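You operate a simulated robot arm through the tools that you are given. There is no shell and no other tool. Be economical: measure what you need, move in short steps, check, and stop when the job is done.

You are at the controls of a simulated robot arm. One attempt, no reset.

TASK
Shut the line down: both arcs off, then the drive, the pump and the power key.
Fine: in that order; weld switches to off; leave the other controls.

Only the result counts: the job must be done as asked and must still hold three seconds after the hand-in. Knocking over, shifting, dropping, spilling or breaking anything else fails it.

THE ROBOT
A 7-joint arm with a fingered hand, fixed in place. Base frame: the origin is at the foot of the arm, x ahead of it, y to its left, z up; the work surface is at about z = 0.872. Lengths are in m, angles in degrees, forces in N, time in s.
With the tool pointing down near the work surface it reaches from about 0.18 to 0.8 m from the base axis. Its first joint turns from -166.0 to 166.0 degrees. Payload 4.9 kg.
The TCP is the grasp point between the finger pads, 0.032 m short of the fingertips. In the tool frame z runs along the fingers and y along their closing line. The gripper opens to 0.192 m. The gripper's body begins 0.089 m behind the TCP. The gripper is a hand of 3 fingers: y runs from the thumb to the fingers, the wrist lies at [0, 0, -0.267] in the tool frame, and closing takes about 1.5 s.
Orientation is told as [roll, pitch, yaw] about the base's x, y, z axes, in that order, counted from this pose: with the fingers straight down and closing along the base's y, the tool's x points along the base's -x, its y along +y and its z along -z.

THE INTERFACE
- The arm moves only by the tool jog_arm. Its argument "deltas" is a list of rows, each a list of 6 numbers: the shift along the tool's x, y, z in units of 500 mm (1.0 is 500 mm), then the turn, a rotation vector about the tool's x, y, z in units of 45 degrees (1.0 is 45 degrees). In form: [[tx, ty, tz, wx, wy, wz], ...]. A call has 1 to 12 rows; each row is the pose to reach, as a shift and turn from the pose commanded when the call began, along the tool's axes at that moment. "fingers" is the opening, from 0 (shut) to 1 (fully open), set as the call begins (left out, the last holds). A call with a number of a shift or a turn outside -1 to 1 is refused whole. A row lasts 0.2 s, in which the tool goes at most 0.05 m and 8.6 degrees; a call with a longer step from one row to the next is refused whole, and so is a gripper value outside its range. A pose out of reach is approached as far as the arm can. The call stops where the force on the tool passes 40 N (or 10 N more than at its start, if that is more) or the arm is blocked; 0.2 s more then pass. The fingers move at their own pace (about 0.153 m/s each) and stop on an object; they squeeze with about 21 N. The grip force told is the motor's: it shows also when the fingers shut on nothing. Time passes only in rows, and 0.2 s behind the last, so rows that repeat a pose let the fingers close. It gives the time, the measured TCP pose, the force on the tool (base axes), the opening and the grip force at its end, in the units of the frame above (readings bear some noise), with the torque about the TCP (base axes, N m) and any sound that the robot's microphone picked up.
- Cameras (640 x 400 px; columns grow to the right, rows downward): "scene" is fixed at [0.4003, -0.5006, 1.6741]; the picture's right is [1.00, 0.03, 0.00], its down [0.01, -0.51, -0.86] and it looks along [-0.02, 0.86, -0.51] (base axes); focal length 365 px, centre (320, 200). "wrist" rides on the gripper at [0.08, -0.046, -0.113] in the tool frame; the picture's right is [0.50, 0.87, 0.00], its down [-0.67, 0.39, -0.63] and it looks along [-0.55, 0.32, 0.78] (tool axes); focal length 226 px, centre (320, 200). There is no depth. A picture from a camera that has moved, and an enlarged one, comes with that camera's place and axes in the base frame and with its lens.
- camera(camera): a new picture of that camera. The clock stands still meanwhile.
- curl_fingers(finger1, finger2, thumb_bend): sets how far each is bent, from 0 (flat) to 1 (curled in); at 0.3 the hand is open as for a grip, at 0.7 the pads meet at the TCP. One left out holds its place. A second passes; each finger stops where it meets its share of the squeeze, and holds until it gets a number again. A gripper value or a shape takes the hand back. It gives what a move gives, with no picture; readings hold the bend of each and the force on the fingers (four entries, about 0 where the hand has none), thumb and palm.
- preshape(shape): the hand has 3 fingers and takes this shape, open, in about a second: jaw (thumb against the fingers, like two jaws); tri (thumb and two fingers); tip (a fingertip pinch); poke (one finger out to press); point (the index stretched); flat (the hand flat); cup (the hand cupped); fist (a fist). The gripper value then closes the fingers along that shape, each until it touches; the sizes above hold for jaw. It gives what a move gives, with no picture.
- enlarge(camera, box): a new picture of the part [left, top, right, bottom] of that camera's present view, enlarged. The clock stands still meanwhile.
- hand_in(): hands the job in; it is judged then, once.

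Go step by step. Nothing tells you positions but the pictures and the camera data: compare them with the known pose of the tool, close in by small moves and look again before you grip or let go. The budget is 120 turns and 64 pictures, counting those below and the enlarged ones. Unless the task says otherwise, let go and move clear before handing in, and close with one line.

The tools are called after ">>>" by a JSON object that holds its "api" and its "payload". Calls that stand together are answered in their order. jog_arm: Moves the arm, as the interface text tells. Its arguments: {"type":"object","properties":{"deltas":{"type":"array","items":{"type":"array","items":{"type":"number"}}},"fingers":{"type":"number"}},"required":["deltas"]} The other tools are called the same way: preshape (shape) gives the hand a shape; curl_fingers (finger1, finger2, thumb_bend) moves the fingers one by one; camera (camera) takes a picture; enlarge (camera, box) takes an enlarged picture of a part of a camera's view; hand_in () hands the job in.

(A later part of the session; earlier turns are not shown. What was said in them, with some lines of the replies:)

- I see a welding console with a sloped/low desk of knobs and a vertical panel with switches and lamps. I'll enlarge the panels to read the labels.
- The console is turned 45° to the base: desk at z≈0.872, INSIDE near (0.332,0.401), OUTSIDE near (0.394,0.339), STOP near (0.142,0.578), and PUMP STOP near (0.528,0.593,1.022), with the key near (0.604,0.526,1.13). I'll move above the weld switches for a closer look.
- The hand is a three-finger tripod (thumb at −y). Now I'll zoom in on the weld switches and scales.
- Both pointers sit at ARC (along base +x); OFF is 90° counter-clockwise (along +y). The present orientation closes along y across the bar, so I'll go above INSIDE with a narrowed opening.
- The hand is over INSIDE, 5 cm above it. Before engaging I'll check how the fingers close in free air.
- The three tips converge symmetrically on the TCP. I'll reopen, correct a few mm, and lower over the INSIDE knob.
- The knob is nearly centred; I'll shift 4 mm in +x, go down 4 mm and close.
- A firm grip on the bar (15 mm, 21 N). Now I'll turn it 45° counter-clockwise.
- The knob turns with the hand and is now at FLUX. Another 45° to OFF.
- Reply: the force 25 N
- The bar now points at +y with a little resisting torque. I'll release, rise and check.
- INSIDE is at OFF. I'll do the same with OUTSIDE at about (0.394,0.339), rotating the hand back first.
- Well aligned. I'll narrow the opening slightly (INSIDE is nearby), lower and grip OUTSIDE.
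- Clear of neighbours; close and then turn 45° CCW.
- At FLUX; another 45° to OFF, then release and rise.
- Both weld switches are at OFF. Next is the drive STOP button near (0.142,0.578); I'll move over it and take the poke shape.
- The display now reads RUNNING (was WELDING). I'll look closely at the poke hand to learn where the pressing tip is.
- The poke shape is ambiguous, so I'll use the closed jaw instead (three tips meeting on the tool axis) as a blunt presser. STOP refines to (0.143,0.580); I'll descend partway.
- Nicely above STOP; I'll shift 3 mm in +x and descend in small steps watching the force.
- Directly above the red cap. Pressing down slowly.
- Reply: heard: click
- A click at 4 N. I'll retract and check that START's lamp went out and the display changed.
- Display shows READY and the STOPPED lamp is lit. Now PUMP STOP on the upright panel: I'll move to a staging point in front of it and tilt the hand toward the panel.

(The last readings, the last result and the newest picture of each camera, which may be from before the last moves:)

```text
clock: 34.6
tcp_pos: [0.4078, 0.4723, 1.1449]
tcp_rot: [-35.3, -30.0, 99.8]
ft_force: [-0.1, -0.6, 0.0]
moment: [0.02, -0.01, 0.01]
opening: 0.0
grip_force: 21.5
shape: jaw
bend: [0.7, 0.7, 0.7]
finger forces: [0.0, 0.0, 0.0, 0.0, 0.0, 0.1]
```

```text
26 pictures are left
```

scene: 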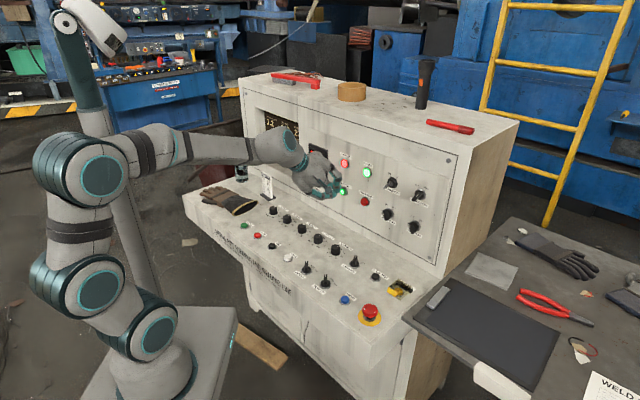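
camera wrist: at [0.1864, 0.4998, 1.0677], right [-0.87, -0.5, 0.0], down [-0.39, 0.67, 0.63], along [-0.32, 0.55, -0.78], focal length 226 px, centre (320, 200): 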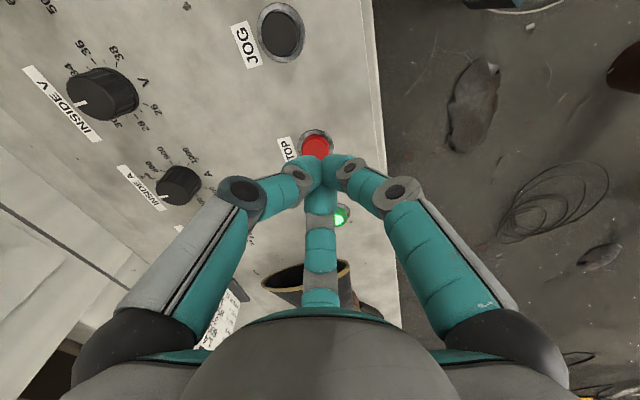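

The tilt goes as planned with clear space. Another 45°, then check.

>>> {"api": "jog_arm", "payload": {"deltas": [[0, 0, 0, 0.1178, -0.1178, 0], [0, 0, 0, 0.2357, -0.2357, 0], [0, 0, 0, 0.3536, -0.3536, 0], [0, 0, 0, 0.4714, -0.4714, 0], [0, 0, 0, 0.5893, -0.5893, 0], [0, 0, 0, 0.7071, -0.7071, 0], [0, 0, 0, 0.7071, -0.7071, 0]]}}

>>> {"api": "camera", "payload": {"camera": "wrist"}}

>>> {"api": "enlarge", "payload": {"camera": "scene", "box": [280, 120, 460, 240]}}

```text
clock: 36.2
tcp_pos: [0.3811, 0.4912, 1.1433]
tcp_rot: [-88.5, -44.9, 132.5]
ft_force: [0.6, -0.5, -7.0]
moment: [0.5, -0.49, -0.05]
opening: 0.0
grip_force: 20.8
shape: jaw
bend: [0.7, 0.7, 0.7]
finger forces: [0.0, 0.1, 0.0, 0.0, 0.1, 0.1]
out of reach, approached as far as the arm can: row 4, 5, 6, 7
```

```text
25 pictures are left
camera wrist: at [0.3586, 0.349, 1.1226], right [-0.19, 0.17, -0.97], down [-0.97, 0.11, 0.21], along [0.14, 0.98, 0.15], focal length 226 px, centre (320, 200)
```

wrist: 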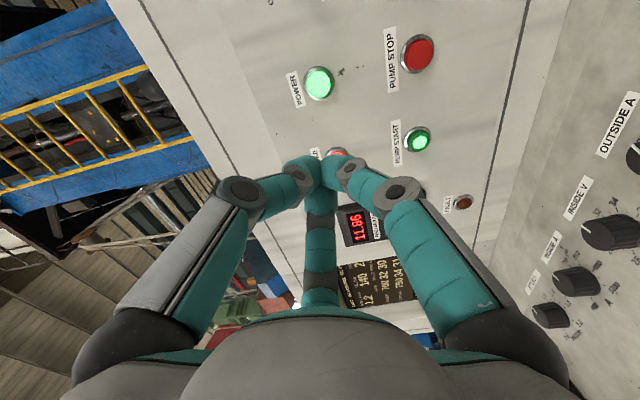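

```text
3.33 times, centred on (370, 180) of scene
camera zoom: at [0.4003, -0.5006, 1.6741], right [1.0, 0.03, 0.0], down [0.01, -0.51, -0.86], along [-0.02, 0.86, -0.51], focal length 1216 px, centre (153, 267)
```

zoom: 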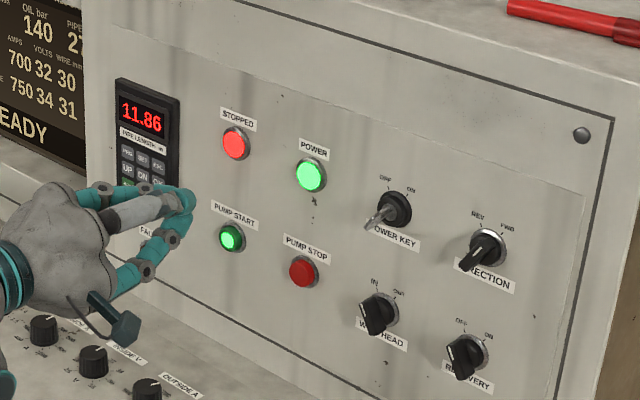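

The horizontal pose isn't fully reachable that close in; the reach should be better nearer the panel. I'll move forward 5 cm and lower some, then read the pose.

>>> {"api": "jog_arm", "payload": {"deltas": [[0, 0, 0.05, 0, 0, 0], [0, 0, 0.1, 0, 0, 0], [0.04, 0.04, 0.1, 0, 0, 0], [0.08, 0.08, 0.1, 0, 0, 0], [0.08, 0.08, 0.1, 0, 0, 0]]}}

```text
clock: 37.4
tcp_pos: [0.397, 0.5399, 1.1018]
tcp_rot: [-89.6, -45.0, 133.5]
ft_force: [0.0, 0.3, 0.0]
moment: [0.01, -0.01, 0.02]
opening: 0.0
grip_force: 21.2
shape: jaw
bend: [0.7, 0.7, 0.7]
finger forces: [0.0, 0.1, 0.0, 0.0, 0.0, 0.0]
out of reach, approached as far as the arm can: row 1, 2, 3, 4, 5
```

Still limited by the arm's wrist. I'll try rolling the hand 45° about its own axis to see if that frees the reach.

>>> {"api": "jog_arm", "payload": {"deltas": [[0, 0, 0, 0, 0, 0.1667], [0, 0, 0, 0, 0, 0.3333], [0, 0, 0, 0, 0, 0.5], [0, 0, 0, 0, 0, 0.6667], [0, 0, 0, 0, 0, 0.8333], [0, 0, 0, 0, 0, 1], [0, 0, 0, 0, 0, 1]]}}

>>> {"api": "camera", "payload": {"camera": "scene"}}

```text
clock: 39.0
tcp_pos: [0.3929, 0.547, 1.1035]
tcp_rot: [28.4, -89.8, 16.0]
ft_force: [-0.5, -0.3, 0.3]
moment: [0.01, -0.02, -0.01]
opening: 0.0
grip_force: 21.1
shape: jaw
bend: [0.7, 0.7, 0.7]
finger forces: [0.0, 0.1, 0.1, 0.1, 0.1, 0.0]
out of reach, approached as far as the arm can: row 1, 2, 3, 4, 5, 6, 7
```

```text
23 pictures are left
```

scene: 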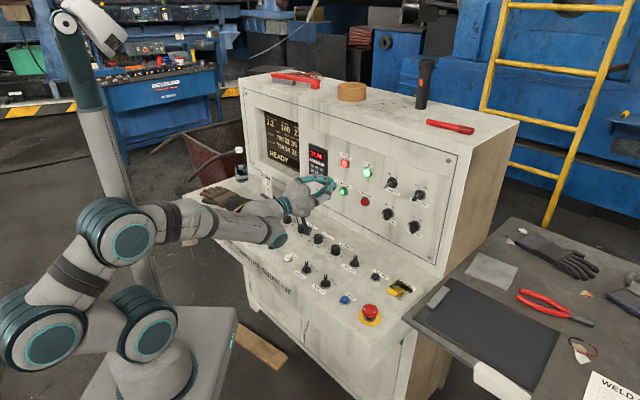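

The arm folds low when the hand is close to the base. I'll move forward 4 cm further (tips still ~5 cm from the panel) and see if it converges.

>>> {"api": "jog_arm", "payload": {"deltas": [[0, 0, 0.02, 0, 0, 0], [0, 0, 0.05, 0, 0, 0], [0, 0, 0.08, 0, 0, 0], [0, 0, 0.08, 0, 0, 0], [0, 0, 0.08, 0, 0, 0]]}}

```text
clock: 40.2
tcp_pos: [0.4163, 0.5771, 1.1047]
tcp_rot: [-3.4, -90.0, 47.8]
ft_force: [1.1, -0.6, 0.8]
moment: [0.01, 0.0, 0.02]
opening: 0.0
grip_force: 21.3
shape: jaw
bend: [0.7, 0.7, 0.7]
finger forces: [0.0, 0.0, 0.0, 0.0, 0.0, 0.1]
out of reach, approached as far as the arm can: row 3, 4, 5
```

It seems the wrist bend limits a level hand with the elbow high. Tilting the tool 25° below level should free it, so I'll do that while shifting right toward PUMP STOP.

>>> {"api": "jog_arm", "payload": {"deltas": [[0, 0, 0, 0, 0.15, 0], [0, 0, 0, 0, 0.3, 0], [-0.02, -0.04, 0, 0, 0.45, 0], [-0.04, -0.08, 0, 0, 0.555, 0], [-0.04, -0.136, 0, 0, 0.555, 0], [-0.04, -0.136, 0, 0, 0.555, 0]]}}

>>> {"api": "camera", "payload": {"camera": "scene"}}

```text
clock: 41.6
tcp_pos: [0.4622, 0.5296, 1.1236]
tcp_rot: [0.0, -65.0, 45.1]
ft_force: [0.3, 0.9, 0.5]
moment: [-0.02, 0.0, 0.01]
opening: 0.0001
grip_force: 20.8
shape: jaw
bend: [0.7, 0.7, 0.7]
finger forces: [0.1, 0.1, 0.0, 0.0, 0.0, 0.1]
```

```text
22 pictures are left
```

scene: 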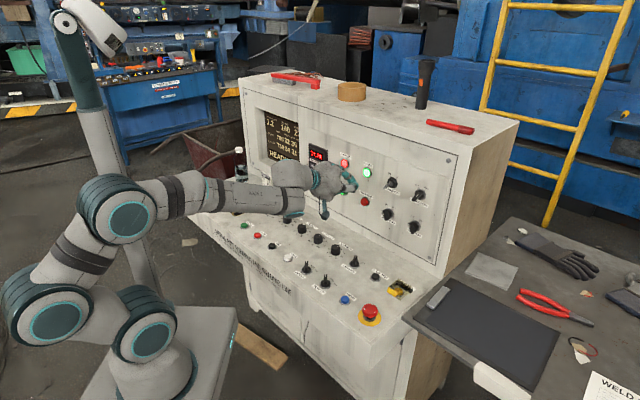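

Reached cleanly. I'll tilt to 40° below level to keep the arm high, and lower to PUMP STOP's height while staying ~6 cm off the panel.

>>> {"api": "jog_arm", "payload": {"deltas": [[0, 0, 0, 0, 0.17, 0], [0.03, -0.002, 0.015, 0, 0.333, 0], [0.07, -0.004, 0.033, 0, 0.333, 0], [0.11, -0.006, 0.052, 0, 0.333, 0], [0.145, -0.006, 0.068, 0, 0.333, 0], [0.145, -0.006, 0.068, 0, 0.333, 0]]}}

>>> {"api": "camera", "payload": {"camera": "wrist"}}

>>> {"api": "camera", "payload": {"camera": "scene"}}

```text
clock: 43.0
tcp_pos: [0.467, 0.5296, 1.0439]
tcp_rot: [0.0, -50.0, 45.0]
ft_force: [0.6, -0.8, 0.7]
moment: [0.0, -0.01, 0.0]
opening: 0.0
grip_force: 21.4
shape: jaw
bend: [0.7, 0.7, 0.7]
finger forces: [0.0, 0.0, 0.0, 0.0, 0.0, 0.0]
out of reach, approached as far as the arm can: row 2
```

```text
21 pictures are left
camera wrist: at [0.4024, 0.3988, 1.055], right [-0.84, 0.38, -0.38], down [-0.31, 0.24, 0.92], along [0.44, 0.89, -0.08], focal length 226 px, centre (320, 200)
```

wrist: 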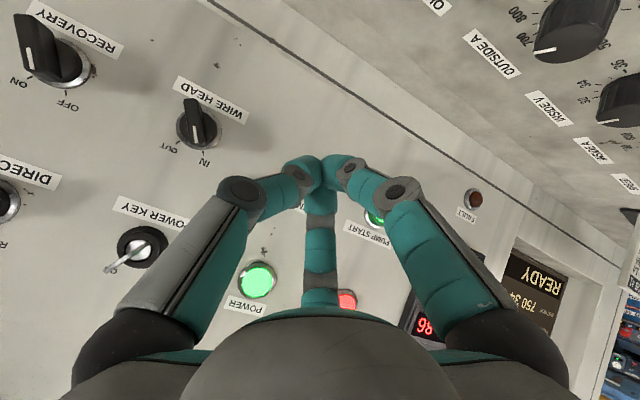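

```text
20 pictures are left
```

scene: 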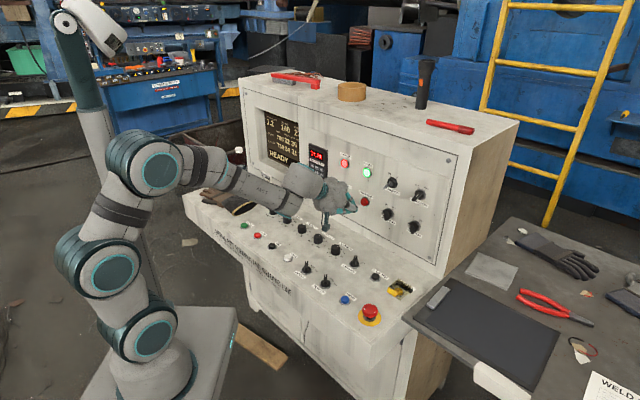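

In place below PUMP STOP's line. I'll advance 3 cm along the panel normal and check alignment.

>>> {"api": "jog_arm", "payload": {"deltas": [[-0.02, 0, 0.024, 0, 0, 0], [-0.0386, 0, 0.046, 0, 0, 0], [-0.0386, 0, 0.046, 0, 0, 0]]}}

>>> {"api": "enlarge", "payload": {"camera": "scene", "box": [320, 160, 400, 220]}}

>>> {"api": "enlarge", "payload": {"camera": "wrist", "box": [240, 100, 400, 220]}}

```text
clock: 43.8
tcp_pos: [0.4865, 0.5495, 1.0447]
tcp_rot: [0.0, -50.0, 45.0]
ft_force: [0.4, 0.5, 0.6]
moment: [0.01, 0.01, -0.01]
opening: 0.0001
grip_force: 20.9
shape: jaw
bend: [0.7, 0.7, 0.7]
finger forces: [0.0, 0.0, 0.0, 0.1, 0.0, 0.1]
```

```text
6.67 times, centred on (360, 190) of scene
camera zoom: at [0.4003, -0.5006, 1.6741], right [1.0, 0.03, 0.0], down [0.01, -0.51, -0.86], along [-0.02, 0.86, -0.51], focal length 2432 px, centre (53, 267)
```

zoom: 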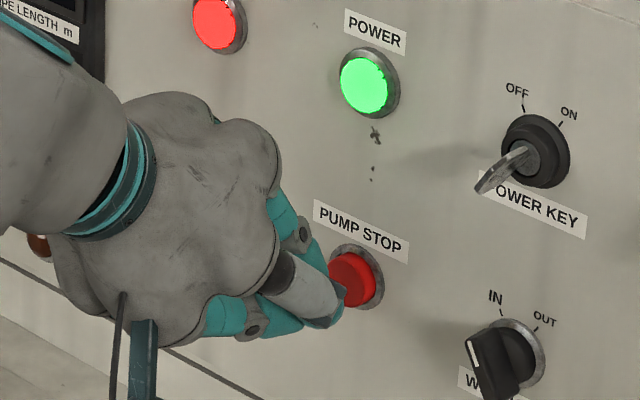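

```text
3.33 times, centred on (320, 160) of wrist
camera zoom: at [0.423, 0.4198, 1.0559], right [-0.84, 0.38, -0.38], down [-0.31, 0.24, 0.92], along [0.44, 0.89, -0.08], focal length 754 px, centre (320, 333)
```

zoom: 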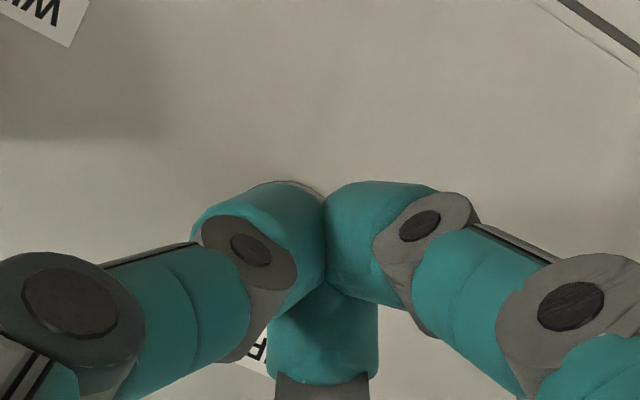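

Alignment looks right: the tips will hit the red cap as they advance. Going in slowly.

>>> {"api": "jog_arm", "payload": {"deltas": [[-0.0154, -0.004, 0.0184, 0, 0, 0], [-0.0206, -0.004, 0.0245, 0, 0, 0], [-0.0257, -0.004, 0.0306, 0, 0, 0], [-0.0283, -0.004, 0.0337, 0, 0, 0]]}}

```text
clock: 44.8
tcp_pos: [0.5039, 0.5634, 1.0436]
tcp_rot: [0.0, -50.0, 45.1]
ft_force: [-2.1, -1.7, -0.4]
moment: [-0.05, 0.04, 0.0]
opening: 0.0003
grip_force: 20.8
shape: jaw
bend: [0.7, 0.7, 0.7]
finger forces: [0.0, 0.1, 0.0, 0.0, 0.0, 0.0]
heard: click
```

A click with about 3 N along the normal. Retract and verify the pump lamp.

>>> {"api": "jog_arm", "payload": {"deltas": [[0.0257, 0, -0.0306, 0, 0, 0], [0.06, 0, -0.0715, 0, 0, 0], [0.09, 0, -0.107, 0, 0, 0], [0.09, 0, -0.107, 0, 0, 0]]}}

>>> {"api": "enlarge", "payload": {"camera": "scene", "box": [240, 90, 440, 230]}}

>>> {"api": "enlarge", "payload": {"camera": "scene", "box": [370, 165, 420, 200]}}

>>> {"api": "camera", "payload": {"camera": "wrist"}}

```text
clock: 45.8
tcp_pos: [0.4558, 0.514, 1.0432]
tcp_rot: [0.0, -49.9, 45.1]
ft_force: [-0.2, -0.5, 0.0]
moment: [0.02, 0.0, 0.03]
opening: 0.0002
grip_force: 20.6
shape: jaw
bend: [0.7, 0.7, 0.7]
finger forces: [0.0, 0.0, 0.0, 0.0, 0.0, 0.0]
```

```text
2.86 times, centred on (340, 160) of scene
camera zoom: at [0.4003, -0.5006, 1.6741], right [1.0, 0.03, 0.0], down [0.01, -0.51, -0.86], along [-0.02, 0.86, -0.51], focal length 1042 px, centre (263, 314)
```

zoom: 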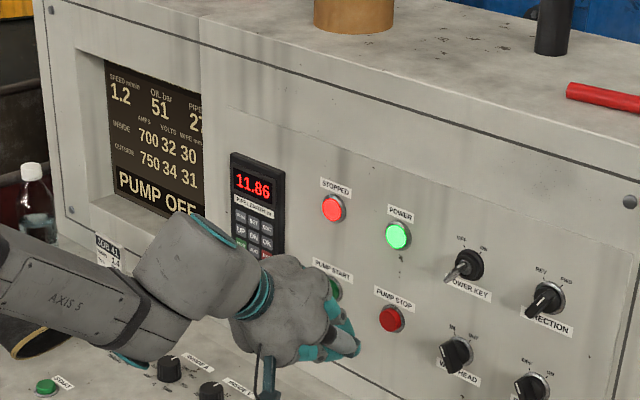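

```text
11.43 times, centred on (395, 182) of scene
camera zoom: at [0.4003, -0.5006, 1.6741], right [1.0, 0.03, 0.0], down [0.01, -0.51, -0.86], along [-0.02, 0.86, -0.51], focal length 4170 px, centre (-537, 400)
```

zoom: 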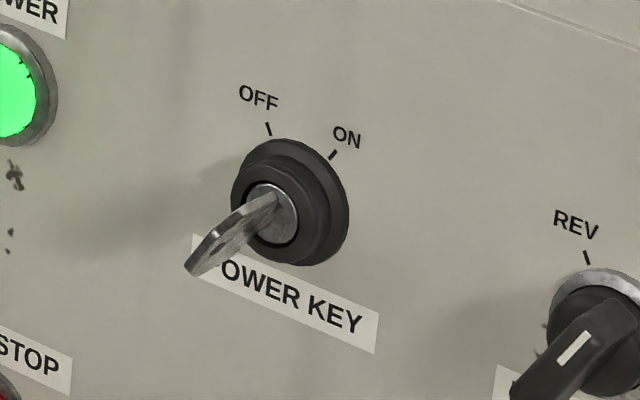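

```text
15 pictures are left
camera wrist: at [0.3899, 0.3834, 1.0555], right [-0.84, 0.38, -0.38], down [-0.31, 0.24, 0.92], along [0.44, 0.89, -0.08], focal length 226 px, centre (320, 200)
```

wrist: 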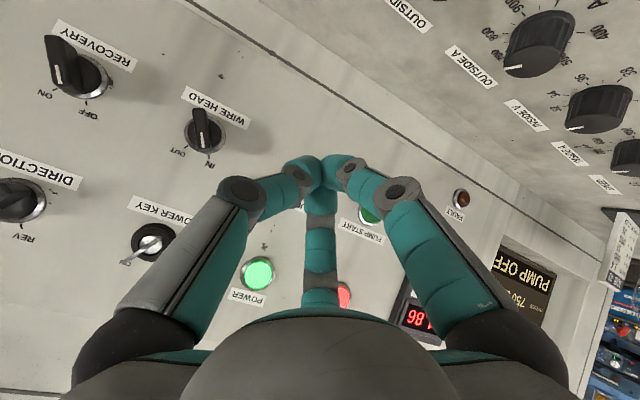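

PUMP OFF shows; the pump is stopped. The key has OFF at −30° and ON at +30°, so it needs a 60° CCW turn; its axis is at lateral +0.0555 and z≈1.132. I'll move in front of it and level the hand.

>>> {"api": "jog_arm", "payload": {"deltas": [[-0.034, -0.048, -0.0285, 0, 0, 0], [-0.068, -0.097, -0.057, 0, 0, 0], [-0.102, -0.145, -0.0855, 0, 0, 0], [-0.136, -0.194, -0.114, 0, 0, 0], [-0.136, -0.194, -0.114, 0, 0, 0]], "fingers": 0.35}}

>>> {"api": "jog_arm", "payload": {"deltas": [[0, 0, 0, 0, -0.15, 0], [0, 0, 0, 0, -0.3, 0], [0, 0, 0, 0, -0.45, 0], [0, 0, 0, 0, -0.6, 0], [0, 0, 0, 0, -0.75, 0], [0, 0, 0, 0, -0.889, 0], [0, 0, 0, 0, -0.889, 0]]}}

```text
clock: 47.0
tcp_pos: [0.5241, 0.4437, 1.1335]
tcp_rot: [0.0, -50.0, 44.9]
ft_force: [-0.4, 0.5, 1.8]
moment: [-0.01, 0.01, 0.01]
opening: 0.0672
grip_force: 0.0
shape: jaw
bend: [0.44, 0.44, 0.7]
finger forces: [0.0, 0.0, 0.1, 0.0, 0.0, 0.0]
```

```text
clock: 48.6
tcp_pos: [0.5246, 0.4456, 1.1348]
tcp_rot: [-178.3, -89.8, -136.7]
ft_force: [-0.6, 0.0, -0.3]
moment: [-0.02, -0.01, 0.02]
opening: 0.0669
grip_force: 0.0
shape: jaw
bend: [0.44, 0.44, 0.7]
finger forces: [0.1, 0.0, 0.0, 0.0, 0.1, 0.0]
out of reach, approached as far as the arm can: row 2, 3, 4
```

Level pose reached, on the key's axis. Roll +30° so the closing line is perpendicular to the key's bow, and look.

>>> {"api": "jog_arm", "payload": {"deltas": [[0, 0, 0, 0, 0, 0.167], [0, 0, 0, 0, 0, 0.333], [0, 0, 0, 0, 0, 0.5], [0, 0, 0, 0, 0, 0.667], [0, 0, 0, 0, 0, 0.667]]}}

>>> {"api": "camera", "payload": {"camera": "wrist"}}

>>> {"api": "camera", "payload": {"camera": "scene"}}

```text
clock: 49.8
tcp_pos: [0.5243, 0.4454, 1.1336]
tcp_rot: [89.9, -59.8, -45.0]
ft_force: [0.3, -0.4, -0.2]
moment: [0.01, -0.01, 0.01]
opening: 0.0671
grip_force: 0.2
shape: jaw
bend: [0.44, 0.44, 0.7]
finger forces: [0.0, 0.0, 0.0, 0.0, 0.1, 0.1]
```

```text
14 pictures are left
camera wrist: at [0.4443, 0.3651, 1.0413], right [-0.71, 0.71, 0.0], down [-0.45, -0.45, 0.78], along [0.55, 0.55, 0.63], focal length 226 px, centre (320, 200)
```

wrist: 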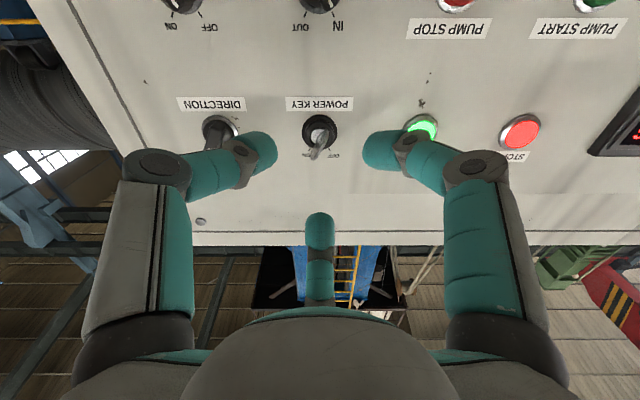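

```text
13 pictures are left
```

scene: 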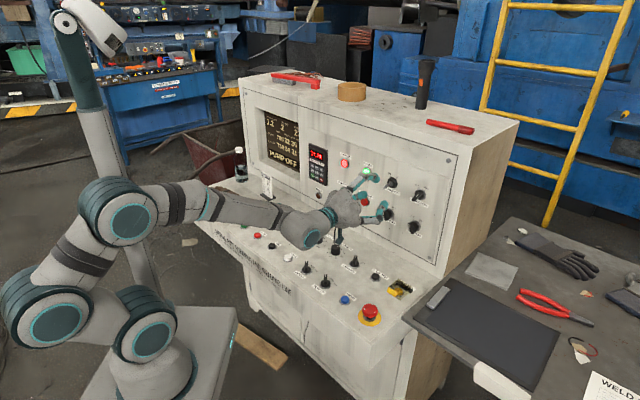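

>>> {"api": "enlarge", "payload": {"camera": "wrist", "box": [270, 90, 370, 180]}}

```text
4.44 times, centred on (320, 135) of wrist
camera zoom: at [0.4443, 0.3651, 1.0413], right [-0.71, 0.71, 0.0], down [-0.45, -0.45, 0.78], along [0.55, 0.55, 0.63], focal length 1005 px, centre (320, 489)
```

zoom: 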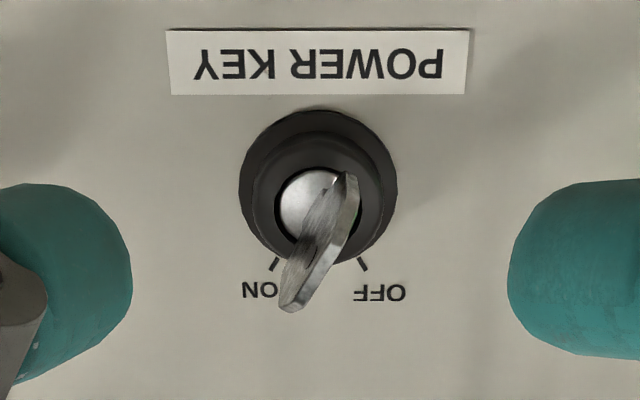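

The bow plate lies along ON as expected and the axis is centred within a millimetre. Advance 5.4 cm along the axis.

>>> {"api": "jog_arm", "payload": {"deltas": [[0, 0, 0.05, 0, 0, 0], [0, 0, 0.08, 0, 0, 0], [0, 0, 0.1, 0, 0, 0], [0, 0, 0.108, 0, 0, 0], [0, 0, 0.108, 0, 0, 0]]}}

>>> {"api": "enlarge", "payload": {"camera": "wrist", "box": [230, 100, 410, 240]}}

```text
clock: 51.0
tcp_pos: [0.5631, 0.483, 1.1334]
tcp_rot: [90.0, -59.9, -44.9]
ft_force: [0.2, 0.7, -1.4]
moment: [0.01, -0.02, 0.0]
opening: 0.067
grip_force: 0.0
shape: jaw
bend: [0.44, 0.44, 0.7]
finger forces: [0.0, 0.0, 0.0, 0.0, 0.0, 0.1]
```

```text
2.86 times, centred on (320, 170) of wrist
camera zoom: at [0.4826, 0.4037, 1.0413], right [-0.71, 0.71, 0.0], down [-0.45, -0.45, 0.77], along [0.55, 0.55, 0.63], focal length 646 px, centre (320, 286)
```

zoom: 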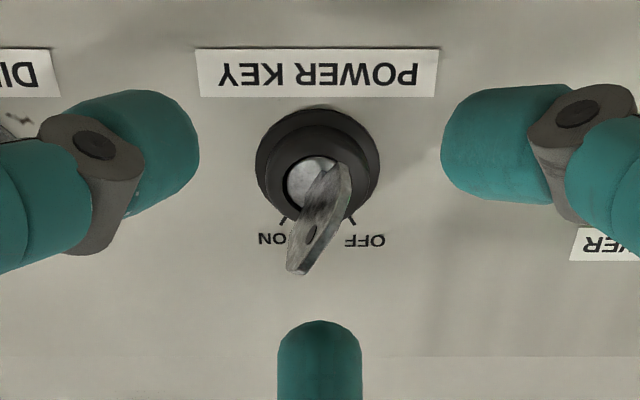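

Centred between the three fingers. Closing on the bow.

>>> {"api": "jog_arm", "payload": {"deltas": [[0, 0, 0, 0, 0, 0], [0, 0, 0, 0, 0, 0], [0, 0, 0, 0, 0, 0], [0, 0, 0, 0, 0, 0], [0, 0, 0, 0, 0, 0]], "fingers": 0}}

>>> {"api": "enlarge", "payload": {"camera": "wrist", "box": [230, 100, 410, 240]}}

```text
clock: 52.2
tcp_pos: [0.5629, 0.4831, 1.1343]
tcp_rot: [90.1, -60.0, -45.0]
ft_force: [4.3, 6.0, -0.1]
moment: [-0.01, 0.0, -0.01]
opening: 0.0063
grip_force: 21.2
shape: jaw
bend: [0.74, 0.75, 0.7]
finger forces: [14.3, 13.6, 0.0, 0.1, 19.2, 0.0]
```

```text
2.86 times, centred on (320, 170) of wrist
camera zoom: at [0.4826, 0.4038, 1.0413], right [-0.71, 0.71, 0.0], down [-0.45, -0.45, 0.77], along [0.55, 0.55, 0.63], focal length 646 px, centre (320, 286)
```

zoom: 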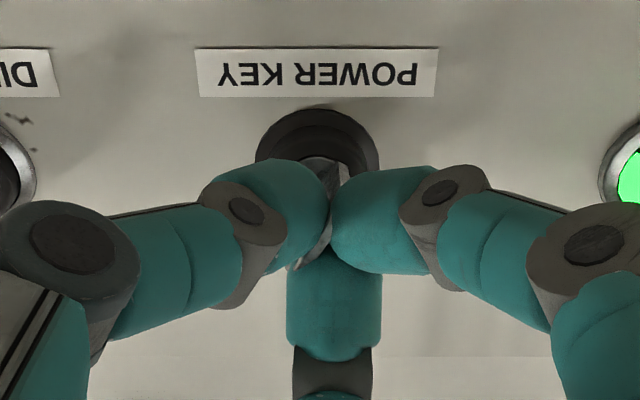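

Good grip on the bow. Turn 45° counter-clockwise, then the remaining 15°.

>>> {"api": "jog_arm", "payload": {"deltas": [[0, 0, 0, 0, 0, -0.167], [0, 0, 0, 0, 0, -0.333], [0, 0, 0, 0, 0, -0.5], [0, 0, 0, 0, 0, -0.667], [0, 0, 0, 0, 0, -0.833], [0, 0, 0, 0, 0, -1], [0, 0, 0, 0, 0, -1]]}}

```text
clock: 53.8
tcp_pos: [0.5628, 0.4831, 1.1337]
tcp_rot: [-90.1, -74.9, 135.1]
ft_force: [9.7, 2.1, -1.5]
moment: [0.01, 0.03, -0.17]
opening: 0.0058
grip_force: 20.9
shape: jaw
bend: [0.74, 0.75, 0.7]
finger forces: [14.8, 13.7, 0.0, 0.0, 22.6, 0.0]
```

>>> {"api": "jog_arm", "payload": {"deltas": [[0, 0, 0, 0, 0, -0.167], [0, 0, 0, 0, 0, -0.345], [0, 0, 0, 0, 0, -0.345]]}}

>>> {"api": "enlarge", "payload": {"camera": "scene", "box": [260, 100, 430, 230]}}

>>> {"api": "enlarge", "payload": {"camera": "wrist", "box": [230, 100, 410, 240]}}

```text
clock: 54.6
tcp_pos: [0.5627, 0.4825, 1.1321]
tcp_rot: [-90.0, -59.4, 135.1]
ft_force: [10.6, 0.1, -2.8]
moment: [-0.02, 0.01, -0.2]
opening: 0.0054
grip_force: 20.4
shape: jaw
bend: [0.74, 0.75, 0.7]
finger forces: [15.0, 14.4, 0.1, 0.1, 23.0, 0.0]
```

```text
3.08 times, centred on (345, 165) of scene
camera zoom: at [0.4003, -0.5006, 1.6741], right [1.0, 0.03, 0.0], down [0.01, -0.51, -0.86], along [-0.02, 0.86, -0.51], focal length 1123 px, centre (243, 308)
```

zoom: 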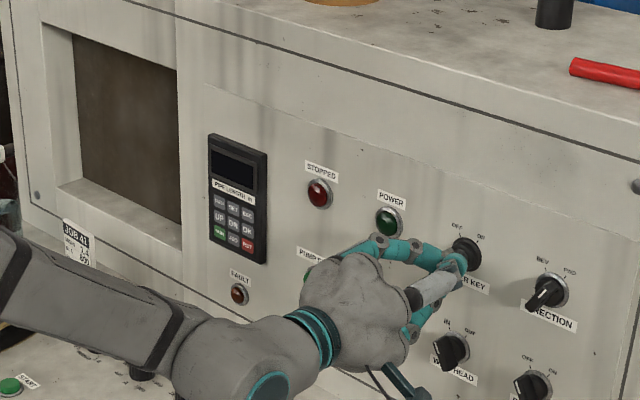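

```text
2.86 times, centred on (320, 170) of wrist
camera zoom: at [0.5395, 0.3463, 1.088], right [-0.35, 0.35, -0.87], down [-0.92, 0.03, 0.38], along [0.16, 0.94, 0.31], focal length 646 px, centre (320, 286)
```

zoom: 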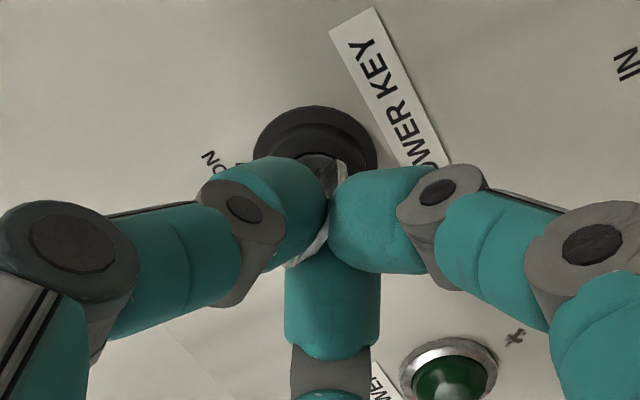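

Power is off: the display and lamps are dark. Release the key and back out along its axis.

>>> {"api": "jog_arm", "payload": {"deltas": [[0, 0, 0, 0, 0, 0], [0, 0, 0, 0, 0, 0], [0, 0, 0, 0, 0, 0], [0, 0, -0.02, 0, 0, 0], [0, 0, -0.06, 0, 0, 0], [0, 0, -0.11, 0, 0, 0], [0, 0, -0.16, 0, 0, 0], [0, 0, -0.16, 0, 0, 0]], "fingers": 0.35}}

>>> {"api": "enlarge", "payload": {"camera": "wrist", "box": [220, 60, 420, 200]}}

>>> {"api": "camera", "payload": {"camera": "scene"}}

```text
clock: 56.4
tcp_pos: [0.5073, 0.4275, 1.1325]
tcp_rot: [-90.1, -59.5, 134.9]
ft_force: [0.2, 0.6, -0.1]
moment: [0.0, 0.0, 0.02]
opening: 0.0669
grip_force: 0.1
shape: jaw
bend: [0.45, 0.45, 0.7]
finger forces: [0.1, 0.2, 0.1, 0.1, 0.0, 0.1]
```

```text
2.86 times, centred on (320, 130) of wrist
camera zoom: at [0.4839, 0.2908, 1.0874], right [-0.35, 0.35, -0.87], down [-0.92, 0.03, 0.38], along [0.16, 0.94, 0.31], focal length 646 px, centre (320, 400)
```

zoom: 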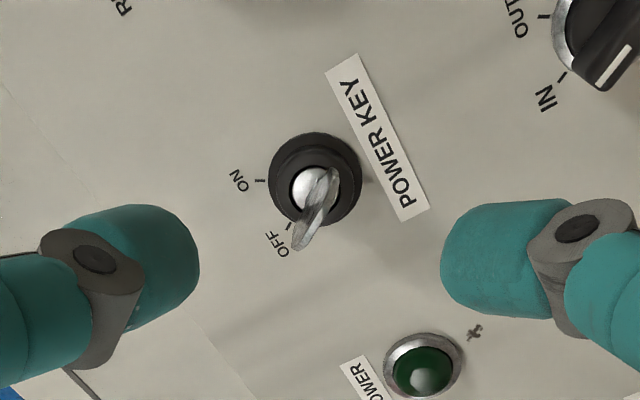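

```text
6 pictures are left
```

scene: 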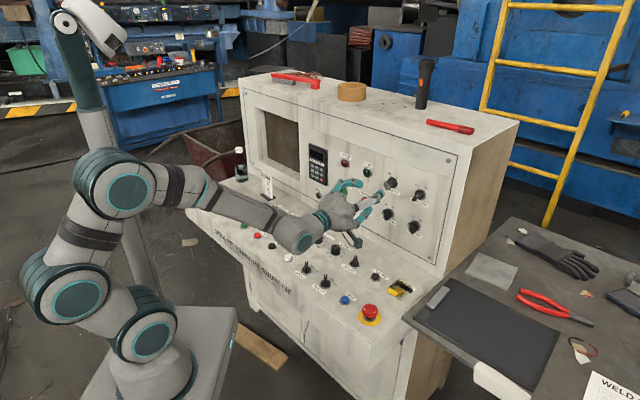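

The key is at OFF and the hand is clear. One last check of the desk controls.

>>> {"api": "enlarge", "payload": {"camera": "scene", "box": [230, 200, 420, 320]}}

>>> {"api": "enlarge", "payload": {"camera": "scene", "box": [310, 140, 450, 240]}}

```text
3.33 times, centred on (325, 260) of scene
camera zoom: at [0.4003, -0.5006, 1.6741], right [1.0, 0.03, 0.0], down [0.01, -0.51, -0.86], along [-0.02, 0.86, -0.51], focal length 1216 px, centre (303, 0)
```

zoom: 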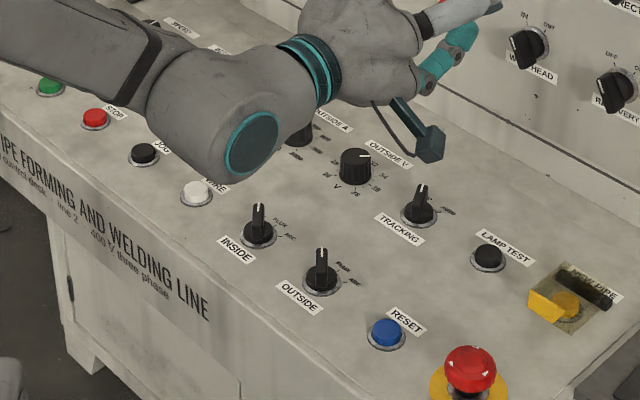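

```text
4.00 times, centred on (380, 190) of scene
camera zoom: at [0.4003, -0.5006, 1.6741], right [1.0, 0.03, 0.0], down [0.01, -0.51, -0.86], along [-0.02, 0.86, -0.51], focal length 1460 px, centre (80, 240)
```

zoom: 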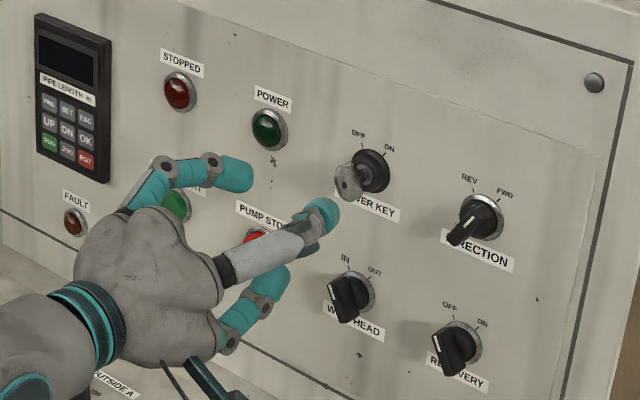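

Both weld switches and the key are at OFF, the other controls in view are unchanged, and the hand is clear, so I'm handing in.

>>> {"api": "hand_in", "payload": {}}

```text
The job is handed in.
```

The line is shut down in the order asked: both weld switches to OFF, then drive stop, pump stop and the power key to OFF. The hand is clear, and the other controls look unchanged.
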